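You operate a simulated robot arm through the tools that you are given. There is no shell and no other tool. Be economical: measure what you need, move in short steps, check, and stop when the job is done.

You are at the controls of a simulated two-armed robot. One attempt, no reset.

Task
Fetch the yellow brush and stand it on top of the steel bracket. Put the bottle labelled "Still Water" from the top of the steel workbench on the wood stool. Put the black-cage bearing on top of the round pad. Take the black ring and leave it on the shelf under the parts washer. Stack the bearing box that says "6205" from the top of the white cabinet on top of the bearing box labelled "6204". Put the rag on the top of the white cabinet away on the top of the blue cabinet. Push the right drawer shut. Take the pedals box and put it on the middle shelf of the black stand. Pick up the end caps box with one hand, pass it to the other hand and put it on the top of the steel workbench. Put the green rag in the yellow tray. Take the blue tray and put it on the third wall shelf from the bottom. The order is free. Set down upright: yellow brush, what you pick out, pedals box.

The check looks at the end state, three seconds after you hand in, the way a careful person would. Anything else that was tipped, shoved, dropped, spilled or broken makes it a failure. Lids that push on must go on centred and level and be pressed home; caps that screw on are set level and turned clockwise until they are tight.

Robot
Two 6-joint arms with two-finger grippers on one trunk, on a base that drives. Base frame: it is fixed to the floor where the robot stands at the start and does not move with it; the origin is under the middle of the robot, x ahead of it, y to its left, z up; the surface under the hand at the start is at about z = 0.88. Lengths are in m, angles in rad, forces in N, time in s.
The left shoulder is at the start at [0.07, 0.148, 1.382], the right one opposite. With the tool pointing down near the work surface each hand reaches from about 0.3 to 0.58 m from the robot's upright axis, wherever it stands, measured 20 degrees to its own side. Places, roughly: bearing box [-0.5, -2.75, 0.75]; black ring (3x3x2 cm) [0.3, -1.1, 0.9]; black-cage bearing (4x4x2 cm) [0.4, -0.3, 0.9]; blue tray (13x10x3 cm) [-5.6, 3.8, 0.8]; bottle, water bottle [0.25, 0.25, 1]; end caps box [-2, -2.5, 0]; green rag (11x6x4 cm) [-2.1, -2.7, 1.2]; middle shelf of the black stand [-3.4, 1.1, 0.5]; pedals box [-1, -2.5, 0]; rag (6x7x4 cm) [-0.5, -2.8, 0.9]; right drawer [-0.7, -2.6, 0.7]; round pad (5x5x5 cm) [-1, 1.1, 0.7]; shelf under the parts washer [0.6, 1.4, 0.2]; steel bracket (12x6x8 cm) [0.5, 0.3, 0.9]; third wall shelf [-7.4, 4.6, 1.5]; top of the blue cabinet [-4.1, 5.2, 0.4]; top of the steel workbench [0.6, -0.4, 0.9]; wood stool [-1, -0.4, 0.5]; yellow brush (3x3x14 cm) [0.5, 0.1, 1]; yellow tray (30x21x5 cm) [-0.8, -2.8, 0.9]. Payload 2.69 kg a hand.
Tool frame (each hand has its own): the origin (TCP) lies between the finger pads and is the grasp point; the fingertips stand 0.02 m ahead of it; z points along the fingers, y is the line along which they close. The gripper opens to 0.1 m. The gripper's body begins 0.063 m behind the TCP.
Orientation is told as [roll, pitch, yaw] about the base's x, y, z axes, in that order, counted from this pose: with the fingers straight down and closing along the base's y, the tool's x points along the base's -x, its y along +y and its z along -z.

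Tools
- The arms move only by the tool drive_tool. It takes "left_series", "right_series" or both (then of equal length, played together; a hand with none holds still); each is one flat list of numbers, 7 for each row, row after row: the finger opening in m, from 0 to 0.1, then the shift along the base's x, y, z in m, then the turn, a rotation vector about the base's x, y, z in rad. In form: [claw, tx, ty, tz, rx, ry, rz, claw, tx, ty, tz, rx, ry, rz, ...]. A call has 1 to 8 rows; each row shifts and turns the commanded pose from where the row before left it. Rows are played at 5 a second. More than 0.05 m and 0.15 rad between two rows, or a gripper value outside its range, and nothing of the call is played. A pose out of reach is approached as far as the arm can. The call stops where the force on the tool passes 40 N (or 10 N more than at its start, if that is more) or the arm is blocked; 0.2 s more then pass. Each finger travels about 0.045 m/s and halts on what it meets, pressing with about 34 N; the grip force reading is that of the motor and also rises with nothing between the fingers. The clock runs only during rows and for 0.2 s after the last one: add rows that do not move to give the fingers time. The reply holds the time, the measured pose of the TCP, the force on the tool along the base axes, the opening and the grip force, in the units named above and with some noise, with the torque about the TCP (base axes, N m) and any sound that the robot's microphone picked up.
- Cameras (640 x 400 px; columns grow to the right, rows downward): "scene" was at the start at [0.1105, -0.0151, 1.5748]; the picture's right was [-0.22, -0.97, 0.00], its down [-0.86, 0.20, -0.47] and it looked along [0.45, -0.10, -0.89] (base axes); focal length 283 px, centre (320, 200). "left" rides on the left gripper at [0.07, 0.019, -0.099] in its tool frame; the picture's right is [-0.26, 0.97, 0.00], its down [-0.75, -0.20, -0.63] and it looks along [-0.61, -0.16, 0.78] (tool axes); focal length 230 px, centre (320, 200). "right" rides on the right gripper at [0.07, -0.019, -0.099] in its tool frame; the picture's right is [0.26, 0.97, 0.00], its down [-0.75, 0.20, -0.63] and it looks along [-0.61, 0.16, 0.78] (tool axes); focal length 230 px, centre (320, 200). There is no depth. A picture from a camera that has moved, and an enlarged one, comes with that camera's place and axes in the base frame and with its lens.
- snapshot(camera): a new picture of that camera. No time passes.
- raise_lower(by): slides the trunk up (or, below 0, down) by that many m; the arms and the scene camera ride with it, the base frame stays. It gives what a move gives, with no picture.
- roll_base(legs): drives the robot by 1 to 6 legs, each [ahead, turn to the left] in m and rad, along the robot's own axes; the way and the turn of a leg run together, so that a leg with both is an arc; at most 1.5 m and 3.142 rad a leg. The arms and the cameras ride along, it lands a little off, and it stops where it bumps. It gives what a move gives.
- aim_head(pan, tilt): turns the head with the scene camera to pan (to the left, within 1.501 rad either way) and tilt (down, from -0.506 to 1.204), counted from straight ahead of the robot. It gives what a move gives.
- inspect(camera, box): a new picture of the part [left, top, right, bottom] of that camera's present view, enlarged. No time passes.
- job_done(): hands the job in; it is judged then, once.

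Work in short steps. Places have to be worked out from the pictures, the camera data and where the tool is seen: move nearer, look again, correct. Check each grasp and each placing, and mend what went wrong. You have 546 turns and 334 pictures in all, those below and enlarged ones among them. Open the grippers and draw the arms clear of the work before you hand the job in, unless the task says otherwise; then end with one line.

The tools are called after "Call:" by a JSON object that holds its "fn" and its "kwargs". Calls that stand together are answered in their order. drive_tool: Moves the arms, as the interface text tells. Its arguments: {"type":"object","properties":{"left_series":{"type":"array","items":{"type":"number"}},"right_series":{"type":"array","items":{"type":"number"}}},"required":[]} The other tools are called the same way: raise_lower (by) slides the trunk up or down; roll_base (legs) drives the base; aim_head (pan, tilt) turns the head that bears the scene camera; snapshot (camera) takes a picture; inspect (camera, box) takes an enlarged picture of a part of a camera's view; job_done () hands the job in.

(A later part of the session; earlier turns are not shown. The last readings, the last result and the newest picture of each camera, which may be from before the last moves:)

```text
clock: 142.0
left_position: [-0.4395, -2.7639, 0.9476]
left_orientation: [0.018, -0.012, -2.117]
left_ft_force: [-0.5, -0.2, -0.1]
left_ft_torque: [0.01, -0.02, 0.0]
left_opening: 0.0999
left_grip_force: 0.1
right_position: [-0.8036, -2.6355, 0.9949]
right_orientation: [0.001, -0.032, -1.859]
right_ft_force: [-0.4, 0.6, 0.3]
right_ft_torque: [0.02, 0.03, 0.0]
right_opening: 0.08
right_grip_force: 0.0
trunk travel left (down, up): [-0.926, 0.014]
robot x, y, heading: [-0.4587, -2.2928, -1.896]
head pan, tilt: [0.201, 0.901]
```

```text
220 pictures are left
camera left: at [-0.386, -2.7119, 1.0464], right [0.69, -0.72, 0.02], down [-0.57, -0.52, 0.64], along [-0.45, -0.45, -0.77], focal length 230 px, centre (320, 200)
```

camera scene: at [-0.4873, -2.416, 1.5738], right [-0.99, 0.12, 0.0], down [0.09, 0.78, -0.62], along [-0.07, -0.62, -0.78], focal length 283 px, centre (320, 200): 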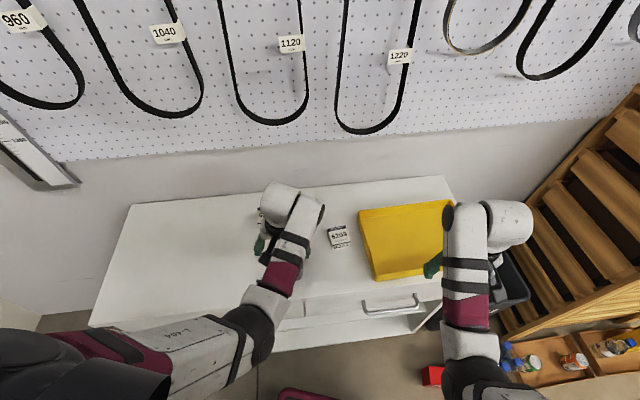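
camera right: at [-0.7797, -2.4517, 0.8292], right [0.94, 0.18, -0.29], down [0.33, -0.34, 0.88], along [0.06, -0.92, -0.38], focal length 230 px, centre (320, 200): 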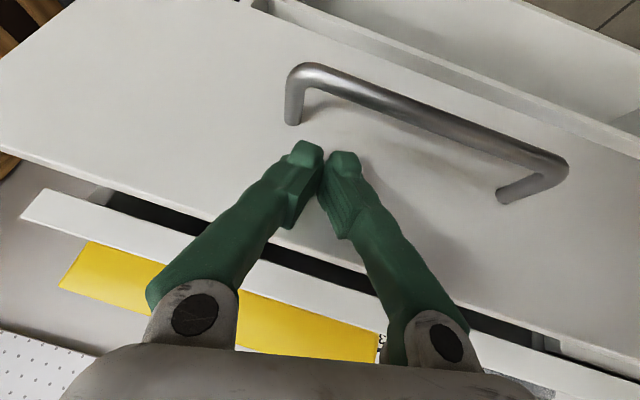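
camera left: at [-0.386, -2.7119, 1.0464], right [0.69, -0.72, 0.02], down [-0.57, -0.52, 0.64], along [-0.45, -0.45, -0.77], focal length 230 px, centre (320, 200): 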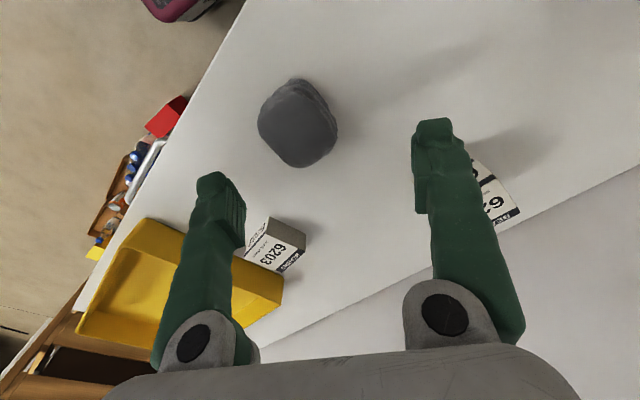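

Works well now. Move over the rag (-0.449,-2.7515) and descend to z≈0.86.

Call:
{"fn": "drive_tool", "kwargs": {"left_series": [0.1, -0.009, 0.012, -0.01, 0, 0, 0, 0.1, 0, 0, -0.03, 0, 0, 0, 0.1, 0, 0, -0.025, 0, 0, 0, 0.1, 0, 0, -0.02, 0, 0, 0, 0.1, 0, 0, 0, 0, 0, 0]}}

Call:
{"fn": "snapshot", "kwargs": {"camera": "left"}}

```text
clock: 143.2
left_position: [-0.443, -2.7545, 0.8612]
left_orientation: [0.027, -0.012, -2.114]
left_ft_force: [0.2, 0.2, -0.3]
left_ft_torque: [-0.01, 0.01, -0.02]
left_opening: 0.1002
left_grip_force: 0.0
right_position: [-0.8045, -2.6353, 0.9959]
right_orientation: [0.0, -0.031, -1.858]
right_ft_force: [0.1, -0.2, 0.4]
right_ft_torque: [0.02, 0.02, 0.0]
right_opening: 0.0802
right_grip_force: 0.1
trunk travel left (down, up): [-0.926, 0.014]
robot x, y, heading: [-0.4572, -2.2878, -1.891]
head pan, tilt: [0.201, 0.901]
```

```text
219 pictures are left
camera left: at [-0.3918, -2.7021, 0.9592], right [0.69, -0.72, 0.03], down [-0.57, -0.52, 0.63], along [-0.44, -0.45, -0.77], focal length 230 px, centre (320, 200)
```

left: 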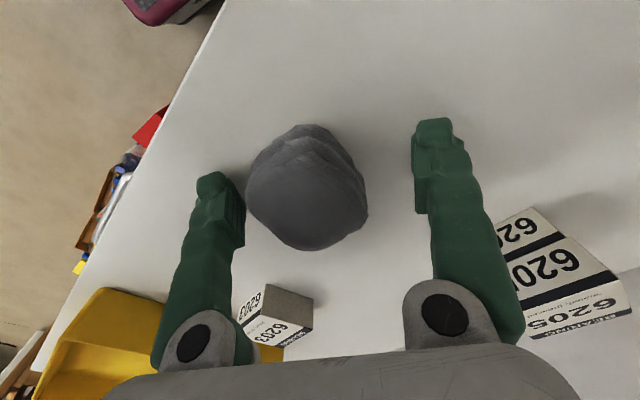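

Rag is between the fingers. Close and lift.

Call:
{"fn": "drive_tool", "kwargs": {"left_series": [0.08, -0.005, 0.003, 0, 0, 0, 0, 0.05, 0, 0, 0, 0, 0, 0, 0.0, 0, 0, 0, 0, 0, 0, 0.0, 0, 0, 0, 0, 0, 0, 0.0, 0, 0, 0, 0, 0, 0, 0.0, 0, 0, 0.02, 0, 0, 0, 0.0, 0, 0, 0.03, 0, 0, 0, 0, 0, 0, 0.03, 0, 0, 0]}}

Call:
{"fn": "snapshot", "kwargs": {"camera": "left"}}

```text
clock: 145.2
left_position: [-0.4129, -2.7605, 0.9408]
left_orientation: [0.09, 0.001, -2.091]
left_ft_force: [-0.3, 0.4, -0.9]
left_ft_torque: [0.0, 0.01, -0.02]
left_opening: 0.0571
left_grip_force: 34.0
right_position: [-0.8036, -2.636, 0.9942]
right_orientation: [0.0, -0.032, -1.858]
right_ft_force: [0.1, -0.4, 0.6]
right_ft_torque: [-0.02, 0.02, 0.03]
right_opening: 0.0797
right_grip_force: 0.0
trunk travel left (down, up): [-0.926, 0.014]
robot x, y, heading: [-0.4548, -2.291, -1.899]
head pan, tilt: [0.201, 0.901]
stopped in row 8 (left hand): the arm was blocked; the commanded pose is now the measured one
```

```text
218 pictures are left
camera left: at [-0.3702, -2.7065, 1.0414], right [0.71, -0.7, 0.09], down [-0.6, -0.52, 0.61], along [-0.38, -0.48, -0.79], focal length 230 px, centre (320, 200)
```

left: 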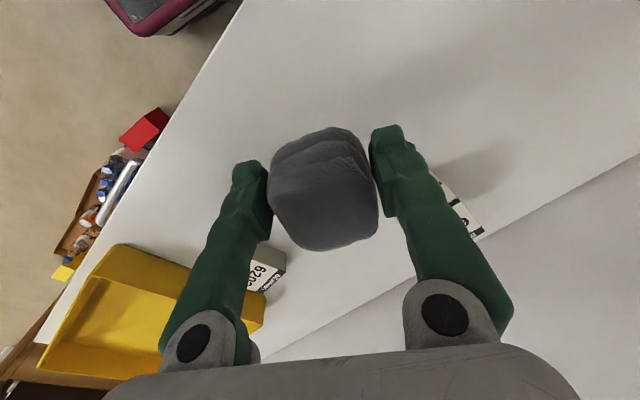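

Rag held (57 mm). Level the hand a bit, raise it, then back away from the cabinet.

Call:
{"fn": "drive_tool", "kwargs": {"left_series": [0, 0.005, 0.01, 0.015, 0.022, 0.039, 0, 0, 0.005, 0.01, 0.015, 0.022, 0.039, 0, 0, 0, 0, 0.01, 0, 0, 0.05, 0, 0, 0, 0, 0, 0, 0]}}

Call:
{"fn": "roll_base", "kwargs": {"legs": [[-0.4, 0]]}}

Call:
{"fn": "aim_head", "kwargs": {"pan": -0.4, "tilt": 0.5}}

Call:
{"fn": "snapshot", "kwargs": {"camera": "scene"}}

```text
clock: 146.2
left_position: [-0.4083, -2.7415, 0.9778]
left_orientation: [-0.002, -0.003, -2.042]
left_ft_force: [0.0, 0.0, -0.1]
left_ft_torque: [-0.02, -0.03, -0.04]
left_opening: 0.0571
left_grip_force: 34.3
left hand out of reach, approached as far as the arm can: row 3
right_position: [-0.8042, -2.6357, 0.9947]
right_orientation: [0.0, -0.033, -1.858]
right_ft_force: [0.5, -0.2, -0.4]
right_ft_torque: [0.03, 0.0, 0.01]
right_opening: 0.0801
right_grip_force: 0.0
trunk travel left (down, up): [-0.926, 0.014]
robot x, y, heading: [-0.4596, -2.2929, -1.889]
head pan, tilt: [0.201, 0.901]
```

```text
clock: 148.7
left_position: [-0.2781, -2.3584, 0.9752]
left_orientation: [-0.002, 0.0, -2.034]
left_ft_force: [0.0, 0.5, 0.0]
left_ft_torque: [0.07, 0.01, 0.01]
left_opening: 0.0563
left_grip_force: 34.5
right_position: [-0.675, -2.2556, 0.9935]
right_orientation: [0.002, -0.03, -1.853]
right_ft_force: [-0.8, 0.0, 0.1]
right_ft_torque: [0.0, -0.03, 0.0]
right_opening: 0.08
right_grip_force: 0.1
trunk travel left (down, up): [-0.926, 0.014]
robot x, y, heading: [-0.3339, -1.9092, -1.882]
head pan, tilt: [0.201, 0.901]
```

```text
clock: 149.7
left_position: [-0.2779, -2.3556, 0.9767]
left_orientation: [-0.002, -0.003, -2.034]
left_ft_force: [0.1, 0.4, -0.3]
left_ft_torque: [-0.03, 0.0, -0.02]
left_opening: 0.0565
left_grip_force: 34.0
right_position: [-0.6743, -2.2547, 0.9955]
right_orientation: [0.001, -0.031, -1.852]
right_ft_force: [-0.3, -0.2, -0.4]
right_ft_torque: [0.01, 0.03, -0.02]
right_opening: 0.0798
right_grip_force: 0.0
trunk travel left (down, up): [-0.926, 0.014]
robot x, y, heading: [-0.3334, -1.9086, -1.889]
head pan, tilt: [-0.4, 0.499]
```

```text
217 pictures are left
camera scene: at [-0.4107, -2.0252, 1.6077], right [-0.76, 0.65, 0.0], down [0.31, 0.36, -0.88], along [-0.57, -0.66, -0.48], focal length 283 px, centre (320, 200)
```

scene: 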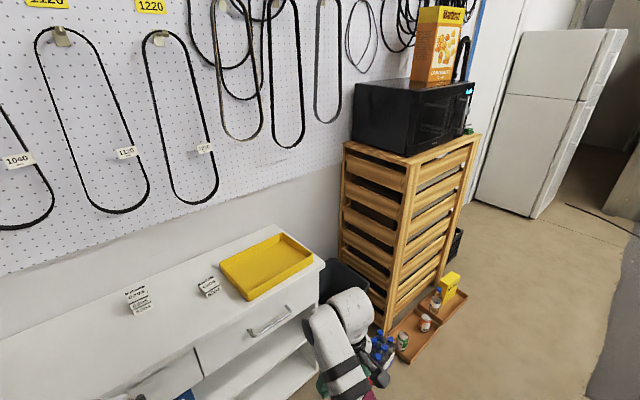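

I zoom to find the green rag beside the microwave.

Call:
{"fn": "inspect", "kwargs": {"camera": "scene", "box": [340, 60, 500, 200]}}

Call:
{"fn": "inspect", "kwargs": {"camera": "scene", "box": [340, 240, 500, 380]}}

```text
2.86 times, centred on (420, 130) of scene
camera zoom: at [-0.4107, -2.0252, 1.6077], right [-0.76, 0.65, 0.0], down [0.31, 0.36, -0.88], along [-0.57, -0.66, -0.48], focal length 808 px, centre (34, 400)
```

zoom: 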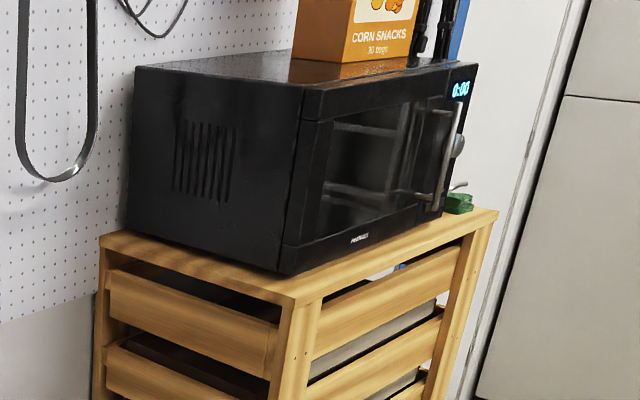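

```text
2.86 times, centred on (420, 310) of scene
camera zoom: at [-0.4107, -2.0252, 1.6077], right [-0.76, 0.65, 0.0], down [0.31, 0.36, -0.88], along [-0.57, -0.66, -0.48], focal length 808 px, centre (34, -114)
```

zoom: 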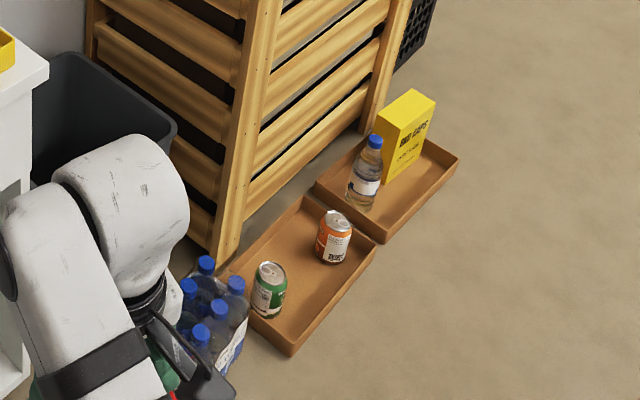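

The green rag is on the rack top right of the microwave, z≈1.2. Drive west along y≈-1.8 to face it: turn right, then roll.

Call:
{"fn": "roll_base", "kwargs": {"legs": [[0, -1.35]]}}

Call:
{"fn": "aim_head", "kwargs": {"pan": 0, "tilt": 0.6}}

Call:
{"fn": "snapshot", "kwargs": {"camera": "scene"}}

```text
clock: 153.5
left_position: [-0.7655, -2.0427, 0.9759]
left_orientation: [-0.002, -0.002, 2.855]
left_ft_force: [-0.1, 0.0, -1.2]
left_ft_torque: [-0.01, 0.0, -0.01]
left_opening: 0.0555
left_grip_force: 33.7
right_position: [-0.7358, -1.6339, 0.9947]
right_orientation: [0.001, -0.032, 3.04]
right_ft_force: [-0.1, -0.3, 0.2]
right_ft_torque: [-0.01, -0.02, 0.0]
right_opening: 0.0799
right_grip_force: 0.1
trunk travel left (down, up): [-0.926, 0.014]
robot x, y, heading: [-0.333, -1.9079, 3.008]
head pan, tilt: [-0.4, 0.499]
```

```text
clock: 154.4
left_position: [-0.7649, -2.0418, 0.9764]
left_orientation: [-0.002, -0.002, 2.856]
left_ft_force: [0.1, 1.1, -0.6]
left_ft_torque: [-0.02, -0.04, -0.05]
left_opening: 0.0555
left_grip_force: 34.2
right_position: [-0.7343, -1.6335, 0.995]
right_orientation: [0.001, -0.031, 3.038]
right_ft_force: [0.2, -0.4, -0.2]
right_ft_torque: [0.03, 0.0, 0.0]
right_opening: 0.0796
right_grip_force: 0.1
trunk travel left (down, up): [-0.926, 0.014]
robot x, y, heading: [-0.3337, -1.9083, 3.0]
head pan, tilt: [0.0, 0.6]
```

```text
214 pictures are left
camera scene: at [-0.4732, -1.8895, 1.5986], right [0.14, 0.99, 0.0], down [0.56, -0.08, -0.83], along [-0.82, 0.11, -0.56], focal length 283 px, centre (320, 200)
```

scene: 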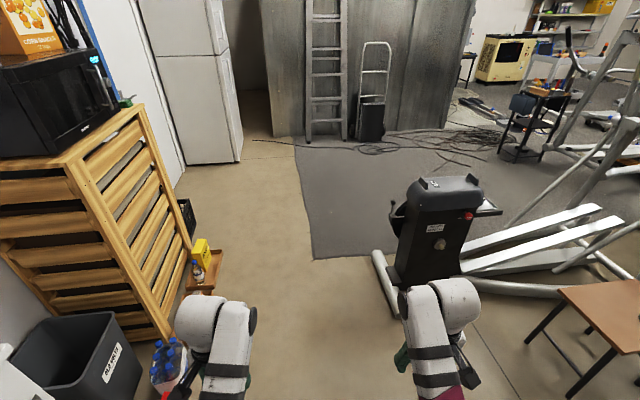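

Way is clear. Turn slightly left and roll 1.5 m west.

Call:
{"fn": "roll_base", "kwargs": {"legs": [[0, 0.12], [1.5, 0], [0.1, 0]]}}

Call:
{"fn": "roll_base", "kwargs": {"legs": [[0, 1.55]]}}

Call:
{"fn": "snapshot", "kwargs": {"camera": "scene"}}

```text
clock: 163.4
left_position: [-2.3728, -2.11, 0.977]
left_orientation: [-0.002, -0.004, 3.009]
left_ft_force: [1.3, 1.4, -3.9]
left_ft_torque: [-0.04, 0.06, 0.0]
left_opening: 0.0546
left_grip_force: 33.4
right_position: [-2.4102, -1.7002, 0.9982]
right_orientation: [0.002, -0.049, -3.095]
right_ft_force: [-1.6, 0.0, -1.8]
right_ft_torque: [0.01, -0.05, -0.01]
right_opening: 0.0801
right_grip_force: 0.1
trunk travel left (down, up): [-0.926, 0.014]
robot x, y, heading: [-1.981, -1.9108, -3.123]
head pan, tilt: [0.0, 0.6]
```

```text
clock: 167.6
left_position: [-1.7817, -2.3022, 0.9764]
left_orientation: [-0.004, 0.001, -1.698]
left_ft_force: [0.3, 0.3, 0.1]
left_ft_torque: [0.03, -0.02, -0.03]
left_opening: 0.0548
left_grip_force: 34.2
right_position: [-2.1913, -2.3421, 0.9987]
right_orientation: [0.002, -0.053, -1.522]
right_ft_force: [0.3, -0.1, 0.0]
right_ft_torque: [0.0, 0.02, 0.0]
right_opening: 0.08
right_grip_force: 0.0
trunk travel left (down, up): [-0.926, 0.014]
robot x, y, heading: [-1.9828, -1.9089, -1.553]
head pan, tilt: [0.0, 0.6]
```

```text
213 pictures are left
camera scene: at [-1.9816, -2.0503, 1.5987], right [-1.0, -0.02, 0.0], down [-0.01, 0.56, -0.82], along [0.02, -0.82, -0.57], focal length 283 px, centre (320, 200)
```

scene: 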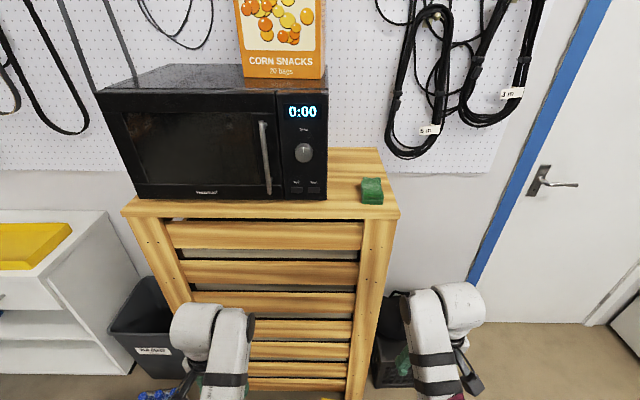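

Green rag at about (-2.106,-2.69,1.19), ~5.5 cm wide, at the rack-top front. I extend the right hand forward/up, then tilt it forward gradually.

Call:
{"fn": "drive_tool", "kwargs": {"right_series": [0.09, 0.02, -0.03, 0.02, 0, 0, 0, 0.09, 0.02, -0.03, 0.02, 0, 0, 0, 0.09, 0.02, -0.03, 0.02, 0, 0, 0, 0.09, 0, -0.01, 0.01, -0.08, 0, 0, 0.09, 0, -0.01, 0.01, -0.08, 0, 0, 0.09, 0, -0.01, 0.01, -0.08, 0, 0, 0.09, 0, -0.01, 0.01, -0.08, 0, 0, 0.09, 0, 0, 0, 0, 0, 0]}}

Call:
{"fn": "snapshot", "kwargs": {"camera": "right"}}

```text
clock: 169.4
left_position: [-1.7812, -2.3019, 0.9763]
left_orientation: [-0.004, 0.001, -1.698]
left_ft_force: [0.2, 0.5, 0.2]
left_ft_torque: [0.03, -0.02, -0.02]
left_opening: 0.0545
left_grip_force: 33.9
right_position: [-2.1318, -2.4776, 1.0889]
right_orientation: [-0.014, -0.372, -1.516]
right_ft_force: [0.3, -0.5, 0.5]
right_ft_torque: [0.02, 0.01, -0.01]
right_opening: 0.0899
right_grip_force: 0.2
right hand out of reach, approached as far as the arm can: row 1
trunk travel left (down, up): [-0.926, 0.014]
robot x, y, heading: [-1.9812, -1.9092, -1.551]
head pan, tilt: [0.0, 0.6]
```

```text
212 pictures are left
camera right: at [-2.1529, -2.3789, 1.1556], right [0.95, 0.29, -0.11], down [0.23, -0.46, 0.86], along [0.2, -0.84, -0.5], focal length 230 px, centre (320, 200)
```

right: 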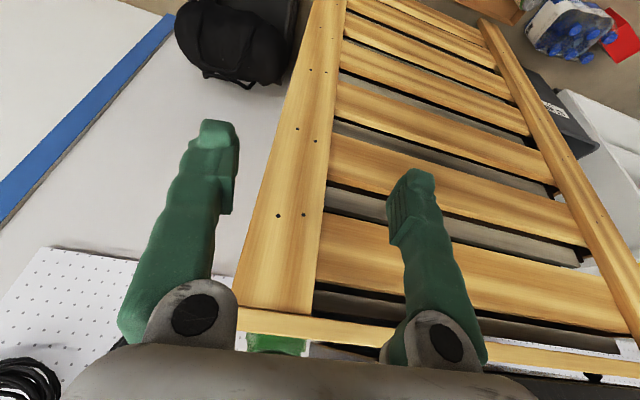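

Smooth. Continue tilting to ~0.8 rad while rising to z≈1.24.

Call:
{"fn": "drive_tool", "kwargs": {"right_series": [0.09, 0.005, -0.005, 0.03, -0.08, 0, 0, 0.09, 0.005, -0.005, 0.03, -0.08, 0, 0, 0.09, 0.005, -0.005, 0.03, -0.08, 0, 0, 0.09, 0.005, 0, 0.03, -0.08, 0, 0, 0.09, 0.005, 0, 0.02, -0.08, 0, 0, 0.09, 0, 0, 0, 0, 0, 0]}}

Call:
{"fn": "snapshot", "kwargs": {"camera": "right"}}

Call:
{"fn": "snapshot", "kwargs": {"camera": "scene"}}

```text
clock: 170.8
left_position: [-1.781, -2.3032, 0.9759]
left_orientation: [-0.004, 0.002, -1.698]
left_ft_force: [0.2, 0.2, -0.7]
left_ft_torque: [0.05, 0.0, -0.02]
left_opening: 0.0546
left_grip_force: 33.7
right_position: [-2.1026, -2.4919, 1.2288]
right_orientation: [-0.044, -0.774, -1.5]
right_ft_force: [-0.4, -0.6, 0.4]
right_ft_torque: [0.01, 0.0, -0.01]
right_opening: 0.0898
right_grip_force: 0.1
trunk travel left (down, up): [-0.926, 0.014]
robot x, y, heading: [-1.9806, -1.9082, -1.556]
head pan, tilt: [0.0, 0.6]
```

```text
211 pictures are left
camera right: at [-2.1246, -2.3749, 1.2526], right [0.95, 0.22, -0.21], down [0.23, -0.09, 0.97], along [0.2, -0.97, -0.14], focal length 230 px, centre (320, 200)
```

right: 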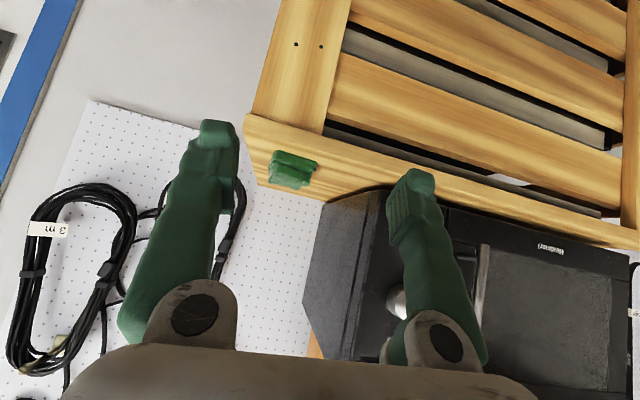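

```text
210 pictures are left
camera scene: at [-1.9813, -2.0509, 1.5986], right [-1.0, -0.02, 0.0], down [-0.01, 0.57, -0.82], along [0.02, -0.82, -0.57], focal length 283 px, centre (320, 200)
```

scene: 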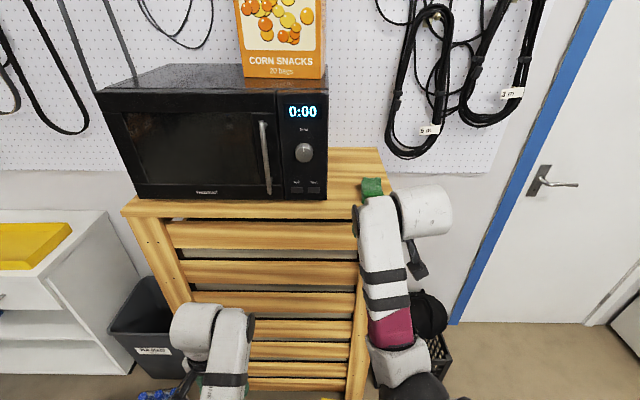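

Very good view; rag at (-2.108,-2.705). Move forward above it, keep z.

Call:
{"fn": "drive_tool", "kwargs": {"right_series": [0.09, 0, -0.04, 0, 0, 0, 0, 0.09, 0, -0.04, 0, 0, 0, 0, 0.09, 0, -0.04, 0, 0, 0, 0, 0.09, -0.002, -0.03, 0, 0, 0, 0, 0.09, -0.002, -0.03, 0, 0, 0, 0, 0.09, 0, 0, 0, 0, 0, 0]}}

Call:
{"fn": "snapshot", "kwargs": {"camera": "right"}}

```text
clock: 172.2
left_position: [-1.7816, -2.3025, 0.9769]
left_orientation: [-0.005, 0.0, -1.7]
left_ft_force: [-0.3, -0.4, -0.9]
left_ft_torque: [-0.05, 0.02, 0.02]
left_opening: 0.0546
left_grip_force: 34.1
right_position: [-2.1097, -2.6705, 1.2316]
right_orientation: [-0.044, -0.772, -1.5]
right_ft_force: [-0.1, -0.6, 0.2]
right_ft_torque: [0.0, 0.0, 0.0]
right_opening: 0.0899
right_grip_force: 0.1
trunk travel left (down, up): [-0.926, 0.014]
robot x, y, heading: [-1.9784, -1.9131, -1.555]
head pan, tilt: [0.0, 0.6]
```

```text
209 pictures are left
camera right: at [-2.1308, -2.5532, 1.2545], right [0.95, 0.22, -0.21], down [0.23, -0.09, 0.97], along [0.2, -0.97, -0.14], focal length 230 px, centre (320, 200)
```

right: 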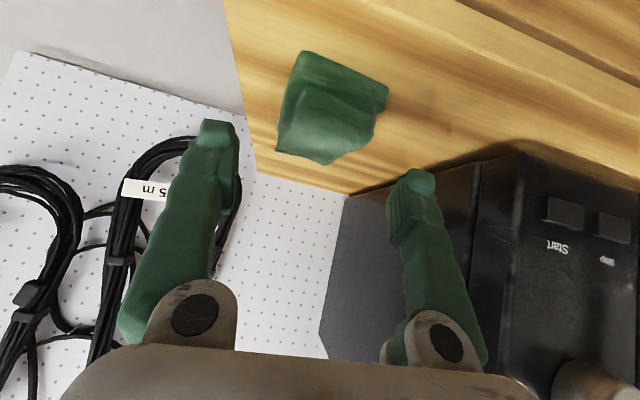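

Lower over the rag: dy -0.018, dz -0.05.

Call:
{"fn": "drive_tool", "kwargs": {"right_series": [0.09, 0.002, -0.009, -0.02, 0, 0, 0, 0.09, 0, -0.009, -0.02, 0, 0, 0, 0.09, 0, 0, -0.01, 0, 0, 0, 0.09, 0, 0, 0, 0, 0, 0]}}

Call:
{"fn": "snapshot", "kwargs": {"camera": "right"}}

```text
clock: 173.2
left_position: [-1.781, -2.3023, 0.9759]
left_orientation: [-0.004, 0.0, -1.699]
left_ft_force: [0.7, -0.6, 0.3]
left_ft_torque: [-0.01, 0.02, 0.03]
left_opening: 0.0545
left_grip_force: 34.2
right_position: [-2.1187, -2.6686, 1.1818]
right_orientation: [-0.045, -0.774, -1.502]
right_ft_force: [-0.3, -0.2, 1.8]
right_ft_torque: [0.03, -0.09, -0.01]
right_opening: 0.0897
right_grip_force: 0.2
right hand out of reach, approached as far as the arm can: row 1, 2
trunk travel left (down, up): [-0.926, 0.014]
robot x, y, heading: [-1.979, -1.9076, -1.553]
head pan, tilt: [0.0, 0.6]
```

```text
208 pictures are left
camera right: at [-2.141, -2.5515, 1.2051], right [0.95, 0.22, -0.21], down [0.23, -0.09, 0.97], along [0.2, -0.97, -0.14], focal length 230 px, centre (320, 200)
```

right: 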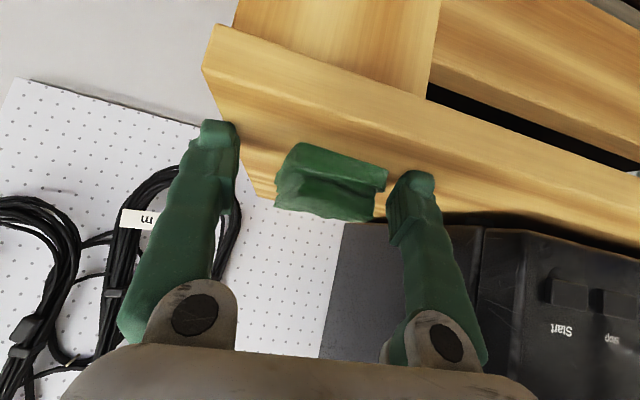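

Reach limit. Raise a touch, shift +x 12 mm, then roll the base ahead 0.05.

Call:
{"fn": "drive_tool", "kwargs": {"right_series": [0.1, 0.01, 0, 0.01, 0, 0, 0, 0.1, 0, 0, 0, 0, 0, 0, 0.1, 0, 0, 0, 0, 0, 0]}}

Call:
{"fn": "roll_base", "kwargs": {"legs": [[0.045, 0]]}}

Call:
{"fn": "drive_tool", "kwargs": {"right_series": [0.1, 0, 0, 0, 0, 0, 0, 0.1, 0, 0, 0, 0, 0, 0, 0.1, 0, 0, 0, 0, 0, 0]}}

Call:
{"fn": "snapshot", "kwargs": {"camera": "right"}}

```text
clock: 174.0
left_position: [-1.7817, -2.3021, 0.9748]
left_orientation: [-0.003, 0.0, -1.697]
left_ft_force: [0.0, 0.6, -1.0]
left_ft_torque: [0.04, -0.03, -0.02]
left_opening: 0.0545
left_grip_force: 34.2
right_position: [-2.1094, -2.6687, 1.1904]
right_orientation: [-0.044, -0.771, -1.5]
right_ft_force: [-0.4, 0.5, 0.8]
right_ft_torque: [-0.02, 0.0, 0.0]
right_opening: 0.1
right_grip_force: 0.0
trunk travel left (down, up): [-0.926, 0.014]
robot x, y, heading: [-1.9834, -1.9106, -1.546]
head pan, tilt: [0.0, 0.6]
```

```text
clock: 174.9
left_position: [-1.7753, -2.3417, 0.9762]
left_orientation: [0.006, -0.002, -1.69]
left_ft_force: [-0.8, -0.4, -0.5]
left_ft_torque: [-0.02, -0.04, 0.03]
left_opening: 0.0546
left_grip_force: 34.3
right_position: [-2.1074, -2.7151, 1.192]
right_orientation: [-0.043, -0.774, -1.5]
right_ft_force: [0.1, -0.3, -1.3]
right_ft_torque: [-0.05, -0.01, -0.01]
right_opening: 0.0999
right_grip_force: 0.1
trunk travel left (down, up): [-0.926, 0.014]
robot x, y, heading: [-1.9784, -1.953, -1.55]
head pan, tilt: [0.0, 0.6]
```

```text
clock: 175.7
left_position: [-1.7746, -2.3367, 0.9805]
left_orientation: [0.006, -0.007, -1.69]
left_ft_force: [-0.3, -0.6, 0.1]
left_ft_torque: [-0.02, 0.0, -0.02]
left_opening: 0.0545
left_grip_force: 33.7
right_position: [-2.1076, -2.7099, 1.1967]
right_orientation: [-0.047, -0.78, -1.501]
right_ft_force: [0.3, 0.3, 0.2]
right_ft_torque: [0.02, -0.01, -0.02]
right_opening: 0.1002
right_grip_force: 0.1
trunk travel left (down, up): [-0.926, 0.014]
robot x, y, heading: [-1.9815, -1.9592, -1.549]
head pan, tilt: [0.0, 0.6]
```

```text
207 pictures are left
camera right: at [-2.1282, -2.5927, 1.219], right [0.95, 0.22, -0.21], down [0.23, -0.08, 0.97], along [0.2, -0.97, -0.13], focal length 230 px, centre (320, 200)
```

right: 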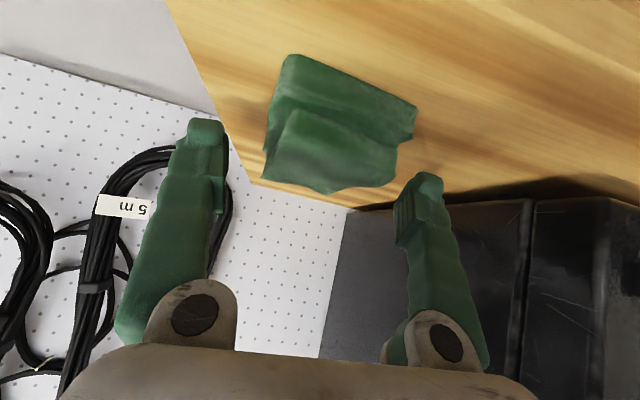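

Lower onto the rag and close.

Call:
{"fn": "drive_tool", "kwargs": {"right_series": [0.1, 0.004, -0.004, -0.012, 0, 0, 0, 0.1, 0, 0, -0.01, 0, 0, 0, 0.06, 0, 0, 0, 0, 0, 0, 0.03, 0, 0, 0, 0, 0, 0, 0, 0, 0, 0, 0, 0, 0, 0, 0, 0, 0, 0, 0, 0, 0, 0, 0, 0, 0, 0, 0, 0, 0, 0, 0, 0, 0, 0]}}

Call:
{"fn": "snapshot", "kwargs": {"camera": "right"}}

```text
clock: 177.5
left_position: [-1.769, -2.3355, 0.9755]
left_orientation: [0.014, -0.017, -1.694]
left_ft_force: [0.2, -0.4, -1.0]
left_ft_torque: [0.0, 0.0, -0.01]
left_opening: 0.0545
left_grip_force: 33.6
right_position: [-2.0995, -2.7056, 1.1834]
right_orientation: [-0.054, -0.794, -1.492]
right_ft_force: [10.3, 1.5, 23.0]
right_ft_torque: [-0.16, -0.64, 0.14]
right_opening: 0.0569
right_grip_force: 34.0
right hand out of reach, approached as far as the arm can: row 1
trunk travel left (down, up): [-0.926, 0.014]
robot x, y, heading: [-1.9842, -1.9566, -1.55]
head pan, tilt: [0.0, 0.6]
```

```text
206 pictures are left
camera right: at [-2.1231, -2.588, 1.2037], right [0.95, 0.22, -0.22], down [0.24, -0.07, 0.97], along [0.2, -0.97, -0.12], focal length 230 px, centre (320, 200)
```

right: 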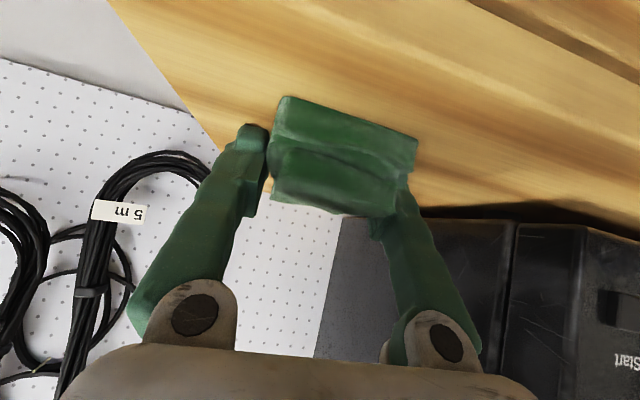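

Gripped (57 mm), but pressing on the wood. Lift gently.

Call:
{"fn": "drive_tool", "kwargs": {"right_series": [0, 0, 0, 0.01, 0, 0, 0, 0, 0, 0, 0.02, 0, 0, 0, 0, 0, 0.01, 0.03, 0, 0, 0, 0, 0, 0.01, 0.02, 0, 0, 0, 0, 0, 0, 0, 0, 0, 0]}}

Call:
{"fn": "snapshot", "kwargs": {"camera": "right"}}

```text
clock: 178.7
left_position: [-1.7769, -2.3393, 0.9782]
left_orientation: [0.006, 0.0, -1.69]
left_ft_force: [-0.4, -0.3, -0.2]
left_ft_torque: [0.04, -0.01, -0.01]
left_opening: 0.0546
left_grip_force: 33.8
right_position: [-2.1079, -2.6916, 1.2504]
right_orientation: [-0.044, -0.772, -1.502]
right_ft_force: [0.5, -0.7, -0.2]
right_ft_torque: [0.02, 0.01, 0.03]
right_opening: 0.0567
right_grip_force: 34.0
trunk travel left (down, up): [-0.926, 0.014]
robot x, y, heading: [-1.9808, -1.954, -1.548]
head pan, tilt: [0.0, 0.6]
```

```text
205 pictures are left
camera right: at [-2.1294, -2.5744, 1.2741], right [0.95, 0.22, -0.21], down [0.23, -0.09, 0.97], along [0.2, -0.97, -0.14], focal length 230 px, centre (320, 200)
```

right: 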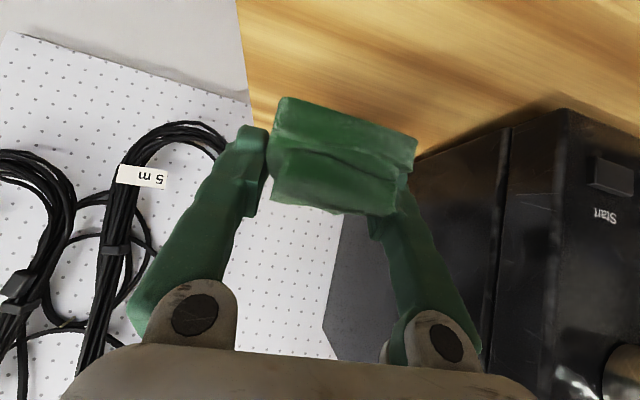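

Rag in hand. Retract the arm toward me, then undo the tilt while lowering.

Call:
{"fn": "drive_tool", "kwargs": {"right_series": [0, 0, 0.04, 0, 0, 0, 0, 0, 0, 0.04, 0, 0, 0, 0, 0, 0, 0.04, 0, 0, 0, 0, 0, 0, 0.04, 0, 0, 0, 0, 0, 0, 0.03, -0.02, 0.04, 0, 0, 0, 0, 0, -0.03, 0.08, 0, 0, 0, -0.005, 0, -0.03, 0.08, 0, 0, 0, -0.005, 0, -0.03, 0.08, 0, 0]}}

Call:
{"fn": "drive_tool", "kwargs": {"right_series": [0, -0.01, 0, -0.03, 0.08, 0, 0, 0, -0.01, 0, -0.03, 0.08, 0, 0, 0, -0.01, 0, -0.03, 0.08, 0, 0, 0, -0.01, 0.01, -0.03, 0.08, 0, 0, 0, -0.01, 0.01, -0.02, 0.08, 0, 0, 0, -0.01, 0.01, -0.01, 0.08, 0, 0, 0, -0.01, 0.01, 0, 0.08, -0.044, 0, 0, 0, 0, 0, 0, 0, 0]}}

```text
clock: 180.5
left_position: [-1.7756, -2.3397, 0.9794]
left_orientation: [0.007, -0.003, -1.692]
left_ft_force: [-0.5, 0.0, -0.3]
left_ft_torque: [0.03, 0.03, -0.04]
left_opening: 0.0544
left_grip_force: 34.4
right_position: [-2.1169, -2.4988, 1.143]
right_orientation: [-0.019, -0.496, -1.513]
right_ft_force: [0.4, -0.8, -0.8]
right_ft_torque: [0.01, 0.01, 0.0]
right_opening: 0.0568
right_grip_force: 33.9
trunk travel left (down, up): [-0.926, 0.014]
robot x, y, heading: [-1.9814, -1.9563, -1.548]
head pan, tilt: [0.0, 0.6]
```

```text
clock: 182.3
left_position: [-1.776, -2.3394, 0.9766]
left_orientation: [0.004, -0.004, -1.689]
left_ft_force: [-0.1, 0.0, -1.0]
left_ft_torque: [0.01, -0.02, -0.01]
left_opening: 0.0544
left_grip_force: 34.4
right_position: [-2.1875, -2.4592, 0.9933]
right_orientation: [0.053, 0.061, -1.52]
right_ft_force: [0.8, -0.8, -0.9]
right_ft_torque: [0.0, 0.02, 0.0]
right_opening: 0.0567
right_grip_force: 33.7
trunk travel left (down, up): [-0.926, 0.014]
robot x, y, heading: [-1.9796, -1.9526, -1.549]
head pan, tilt: [0.0, 0.6]
```

Level the right hand, then drive back east to the cabinet.

Call:
{"fn": "drive_tool", "kwargs": {"right_series": [0, 0, 0.02, 0, -0.032, 0.025, 0, 0, 0, 0.02, 0, -0.032, 0.025, 0, 0, 0, 0, 0, 0, 0, 0]}}

Call:
{"fn": "roll_base", "kwargs": {"legs": [[0, 1.55], [1.3, 0], [0, -1.55]]}}

Call:
{"fn": "aim_head", "kwargs": {"pan": -0.2, "tilt": 0.8}}

Call:
{"fn": "snapshot", "kwargs": {"camera": "scene"}}

```text
clock: 183.1
left_position: [-1.7754, -2.3401, 0.9782]
left_orientation: [0.005, 0.0, -1.691]
left_ft_force: [-0.1, -0.4, -0.1]
left_ft_torque: [0.0, 0.01, 0.01]
left_opening: 0.0544
left_grip_force: 33.8
right_position: [-2.1868, -2.4213, 0.9943]
right_orientation: [0.001, -0.002, -1.519]
right_ft_force: [-0.3, 0.0, -0.7]
right_ft_torque: [0.0, -0.01, 0.0]
right_opening: 0.0568
right_grip_force: 34.7
trunk travel left (down, up): [-0.926, 0.014]
robot x, y, heading: [-1.977, -1.9498, -1.554]
head pan, tilt: [0.0, 0.6]
```

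```text
clock: 197.1
left_position: [-0.5661, -2.382, 0.9771]
left_orientation: [0.004, 0.002, -1.79]
left_ft_force: [-1.0, -0.4, -0.4]
left_ft_torque: [0.02, 0.0, -0.02]
left_opening: 0.0547
left_grip_force: 34.1
right_position: [-0.9855, -2.4244, 0.9942]
right_orientation: [0.0, -0.002, -1.62]
right_ft_force: [-0.5, 1.3, -0.9]
right_ft_torque: [-0.01, 0.0, -0.02]
right_opening: 0.0566
right_grip_force: 33.8
trunk travel left (down, up): [-0.926, 0.014]
robot x, y, heading: [-0.7327, -1.9778, -1.65]
head pan, tilt: [0.0, 0.6]
```

```text
clock: 197.8
left_position: [-0.5676, -2.3822, 0.9763]
left_orientation: [0.004, 0.002, -1.789]
left_ft_force: [-0.2, 0.0, 0.2]
left_ft_torque: [-0.01, -0.03, 0.0]
left_opening: 0.0546
left_grip_force: 34.5
right_position: [-0.9853, -2.4237, 0.9933]
right_orientation: [0.001, -0.002, -1.62]
right_ft_force: [-0.6, -1.2, -0.4]
right_ft_torque: [-0.02, 0.01, 0.03]
right_opening: 0.0566
right_grip_force: 34.2
trunk travel left (down, up): [-0.926, 0.014]
robot x, y, heading: [-0.7326, -1.9859, -1.644]
head pan, tilt: [-0.201, 0.799]
```

```text
204 pictures are left
camera scene: at [-0.7624, -2.1102, 1.5818], right [-0.96, 0.28, 0.0], down [0.2, 0.69, -0.7], along [-0.19, -0.67, -0.72], focal length 283 px, centre (320, 200)
```

scene: 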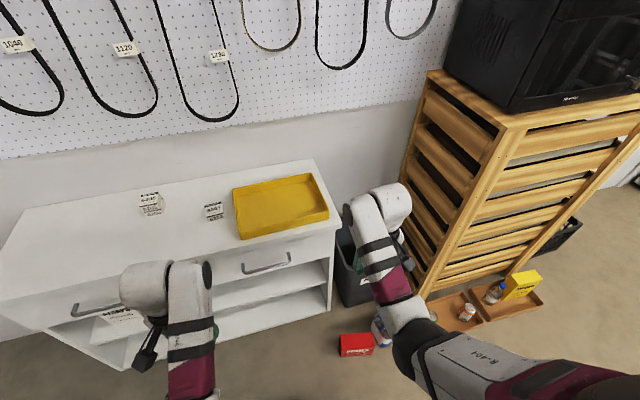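

Tray centre ≈(-0.814,-2.81). Turn left 0.2 and roll ahead 0.35.

Call:
{"fn": "roll_base", "kwargs": {"legs": [[0, 0.2], [0.35, 0]]}}

Call:
{"fn": "snapshot", "kwargs": {"camera": "right"}}

Call:
{"fn": "snapshot", "kwargs": {"camera": "scene"}}

```text
clock: 200.8
left_position: [-0.4554, -2.6848, 0.9781]
left_orientation: [0.005, -0.001, -1.599]
left_ft_force: [-0.3, -0.3, -0.3]
left_ft_torque: [-0.03, -0.01, 0.0]
left_opening: 0.0546
left_grip_force: 33.9
right_position: [-0.8582, -2.804, 0.9948]
right_orientation: [0.0, -0.003, -1.43]
right_ft_force: [0.5, 0.1, -0.9]
right_ft_torque: [-0.03, -0.04, -0.02]
right_opening: 0.0564
right_grip_force: 33.9
trunk travel left (down, up): [-0.926, 0.014]
robot x, y, heading: [-0.6904, -2.3257, -1.463]
head pan, tilt: [-0.201, 0.799]
```

```text
203 pictures are left
camera right: at [-0.8849, -2.7389, 1.0938], right [0.92, 0.39, 0.0], down [0.3, -0.71, 0.63], along [0.25, -0.58, -0.77], focal length 230 px, centre (320, 200)
```

right: 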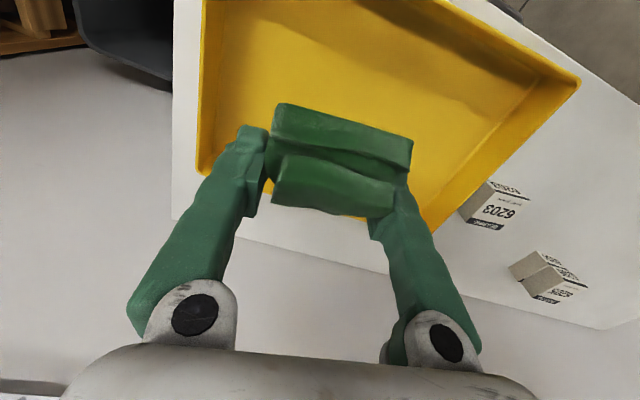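

```text
202 pictures are left
camera scene: at [-0.6987, -2.4528, 1.582], right [-1.0, 0.09, 0.0], down [0.06, 0.71, -0.7], along [-0.06, -0.7, -0.72], focal length 283 px, centre (320, 200)
```

scene: 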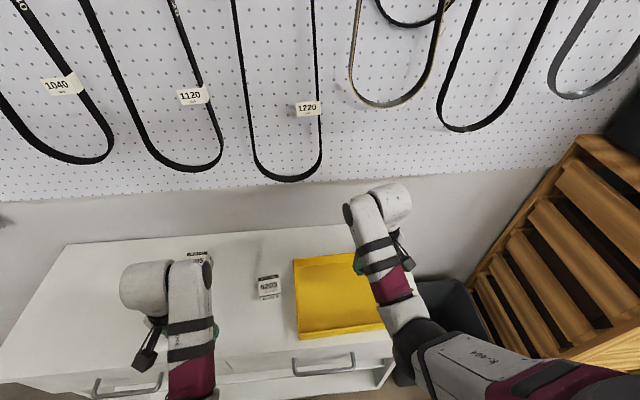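

The hand is above the tray. Because the rag was gripped with the hand tilted, I re-tilt forward while centring so it will lie flat.

Call:
{"fn": "drive_tool", "kwargs": {"right_series": [0, 0.01, 0.005, 0, -0.08, -0.0086, 0, 0, 0.01, 0.005, 0, -0.08, -0.0086, 0, 0, 0.01, 0.005, 0, -0.08, -0.0086, 0, 0, 0, 0.005, 0, -0.08, -0.0086, 0, 0, 0, 0, 0, -0.08, -0.0086, 0, 0, 0, 0, 0, -0.08, -0.0086, 0, 0, 0, 0, 0, -0.08, -0.0086, 0, 0, 0, 0, 0, 0, 0, 0]}}

Call:
{"fn": "snapshot", "kwargs": {"camera": "right"}}

```text
clock: 202.4
left_position: [-0.4542, -2.6867, 0.9757]
left_orientation: [0.005, 0.003, -1.6]
left_ft_force: [0.3, -0.1, -0.3]
left_ft_torque: [0.04, 0.01, -0.01]
left_opening: 0.0544
left_grip_force: 33.9
right_position: [-0.8837, -2.7968, 0.9968]
right_orientation: [-0.193, -0.565, -1.339]
right_ft_force: [0.0, 0.6, -0.4]
right_ft_torque: [-0.01, -0.02, 0.03]
right_opening: 0.0565
right_grip_force: 34.2
trunk travel left (down, up): [-0.926, 0.014]
robot x, y, heading: [-0.6918, -2.326, -1.456]
head pan, tilt: [-0.201, 0.799]
stopped in row 8 (right hand): the arm was blocked; the commanded pose is now the measured one
```

```text
201 pictures are left
camera right: at [-0.9076, -2.6878, 1.0463], right [0.9, 0.33, -0.3], down [0.38, -0.24, 0.89], along [0.23, -0.91, -0.35], focal length 230 px, centre (320, 200)
```

right: 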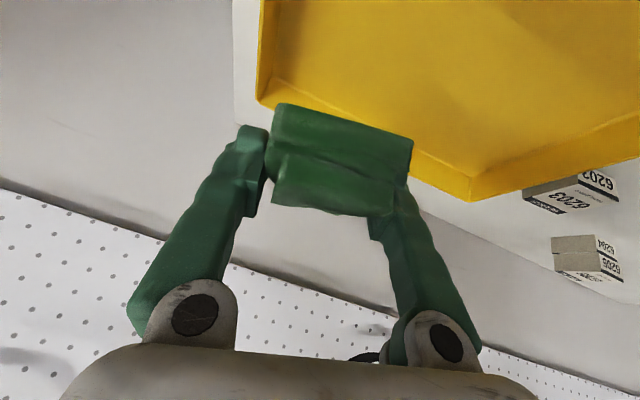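

Move +x toward tray centre and lower with the arm.

Call:
{"fn": "drive_tool", "kwargs": {"right_series": [0, 0.015, -0.003, -0.02, 0, 0, 0.03, 0, 0.015, -0.003, -0.02, 0, 0, 0.03, 0, 0.01, -0.003, -0.02, 0, 0, 0, 0, 0, 0, -0.02, 0, 0, 0, 0, 0, 0, 0, 0, 0, 0]}}

Call:
{"fn": "snapshot", "kwargs": {"camera": "right"}}

Call:
{"fn": "inspect", "kwargs": {"camera": "scene", "box": [220, 150, 460, 350]}}

```text
clock: 203.7
left_position: [-0.4551, -2.6858, 0.9769]
left_orientation: [0.002, 0.002, -1.599]
left_ft_force: [0.3, -0.2, -0.6]
left_ft_torque: [-0.01, -0.01, 0.02]
left_opening: 0.0544
left_grip_force: 34.0
right_position: [-0.8636, -2.8104, 0.921]
right_orientation: [-0.252, -0.563, -1.245]
right_ft_force: [0.4, -0.2, 0.0]
right_ft_torque: [-0.01, 0.04, -0.02]
right_opening: 0.0567
right_grip_force: 34.3
trunk travel left (down, up): [-0.926, 0.014]
robot x, y, heading: [-0.6924, -2.3218, -1.46]
head pan, tilt: [-0.201, 0.799]
```

```text
200 pictures are left
camera right: at [-0.8926, -2.7034, 0.9694], right [0.86, 0.38, -0.34], down [0.44, -0.21, 0.87], along [0.26, -0.9, -0.35], focal length 230 px, centre (320, 200)
```

right: 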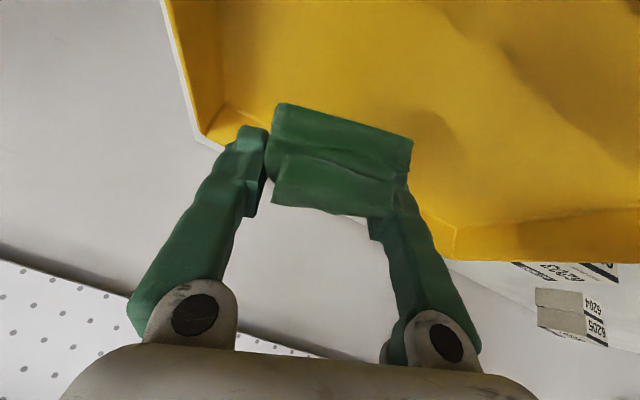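

```text
2.00 times, centred on (340, 250) of scene
camera zoom: at [-0.6983, -2.4557, 1.5817], right [-1.0, 0.09, 0.0], down [0.06, 0.71, -0.7], along [-0.06, -0.69, -0.72], focal length 566 px, centre (280, 100)
```

zoom: 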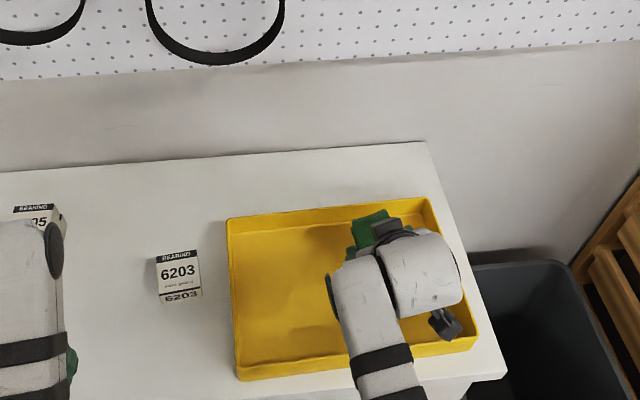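

Shift a bit toward tray centre and lower to touch.

Call:
{"fn": "drive_tool", "kwargs": {"right_series": [0, 0.01, 0.015, 0, 0, 0, 0, 0, 0.01, 0.015, -0.005, 0, 0, 0, 0, 0, 0, -0.015, 0, 0, 0, 0, 0, 0, -0.015, 0, 0, 0, 0, 0, 0, 0, 0, 0, 0]}}

Call:
{"fn": "snapshot", "kwargs": {"camera": "right"}}

```text
clock: 204.3
left_position: [-0.456, -2.6848, 0.9769]
left_orientation: [0.006, 0.001, -1.6]
left_ft_force: [-0.1, 0.0, -0.5]
left_ft_torque: [0.03, -0.04, 0.01]
left_opening: 0.0545
left_grip_force: 34.0
right_position: [-0.8933, -2.789, 0.9179]
right_orientation: [-0.38, -0.536, -1.17]
right_ft_force: [1.1, 0.2, -0.2]
right_ft_torque: [0.0, 0.02, 0.02]
right_opening: 0.0565
right_grip_force: 34.0
trunk travel left (down, up): [-0.926, 0.014]
robot x, y, heading: [-0.6996, -2.3236, -1.461]
head pan, tilt: [-0.201, 0.799]
stopped in row 3 (right hand): the arm was blocked; the commanded pose is now the measured one
```

```text
198 pictures are left
camera right: at [-0.9169, -2.6804, 0.9671], right [0.81, 0.39, -0.44], down [0.53, -0.19, 0.82], along [0.23, -0.9, -0.36], focal length 230 px, centre (320, 200)
```

right: 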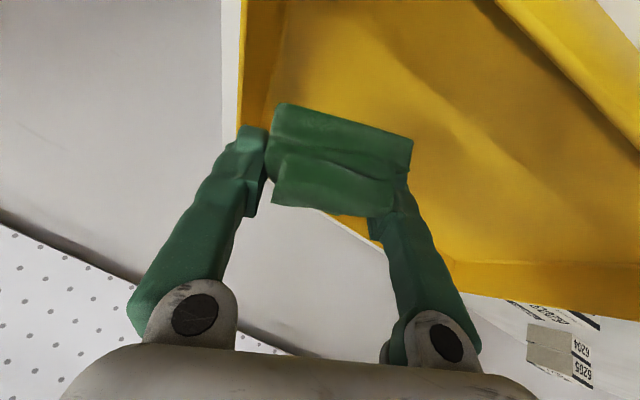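

The arm drifts at its limit; instead turn the base left 0.15 rad, then lower with the trunk.

Call:
{"fn": "roll_base", "kwargs": {"legs": [[0, 0.15]]}}

Call:
{"fn": "raise_lower", "kwargs": {"by": -0.03}}

Call:
{"fn": "snapshot", "kwargs": {"camera": "right"}}

Call:
{"fn": "inspect", "kwargs": {"camera": "scene", "box": [220, 150, 460, 350]}}

```text
clock: 205.3
left_position: [-0.4079, -2.6467, 0.9762]
left_orientation: [0.005, 0.005, -1.45]
left_ft_force: [0.2, 0.0, -0.1]
left_ft_torque: [-0.01, 0.02, 0.05]
left_opening: 0.0547
left_grip_force: 34.1
right_position: [-0.8231, -2.8126, 0.9165]
right_orientation: [-0.375, -0.536, -1.026]
right_ft_force: [0.2, -0.9, -0.1]
right_ft_torque: [0.03, -0.03, 0.01]
right_opening: 0.0566
right_grip_force: 34.0
trunk travel left (down, up): [-0.926, 0.014]
robot x, y, heading: [-0.6908, -2.3258, -1.31]
head pan, tilt: [-0.201, 0.799]
```

```text
clock: 206.1
left_position: [-0.4046, -2.6451, 0.9455]
left_orientation: [0.005, 0.004, -1.453]
left_ft_force: [-0.6, 0.6, -0.3]
left_ft_torque: [0.01, 0.02, -0.01]
left_opening: 0.0548
left_grip_force: 34.0
right_position: [-0.8223, -2.8122, 0.888]
right_orientation: [-0.381, -0.539, -1.025]
right_ft_force: [-0.7, 1.2, 7.0]
right_ft_torque: [-0.24, -0.19, 0.03]
right_opening: 0.0565
right_grip_force: 34.1
trunk travel left (down, up): [-0.896, 0.044]
robot x, y, heading: [-0.6936, -2.3267, -1.315]
head pan, tilt: [-0.201, 0.799]
```

```text
197 pictures are left
camera right: at [-0.8624, -2.7087, 0.9375], right [0.75, 0.5, -0.44], down [0.56, -0.11, 0.82], along [0.36, -0.86, -0.36], focal length 230 px, centre (320, 200)
```

right: 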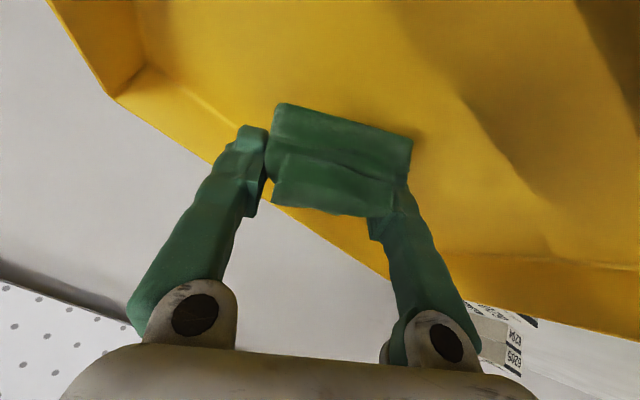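

```text
2.00 times, centred on (340, 250) of scene
camera zoom: at [-0.6788, -2.453, 1.5519], right [-1.0, -0.06, 0.0], down [-0.04, 0.72, -0.7], along [0.04, -0.7, -0.72], focal length 566 px, centre (280, 100)
```

zoom: 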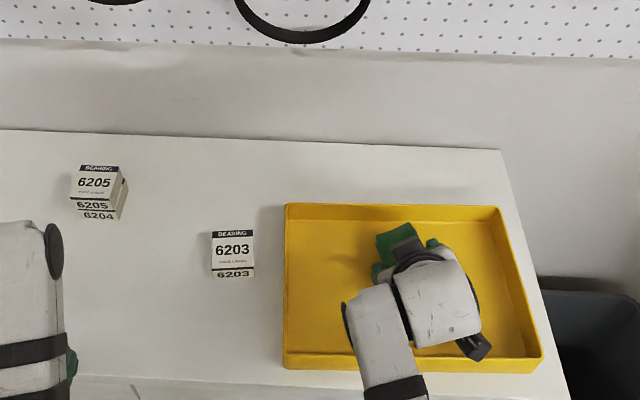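

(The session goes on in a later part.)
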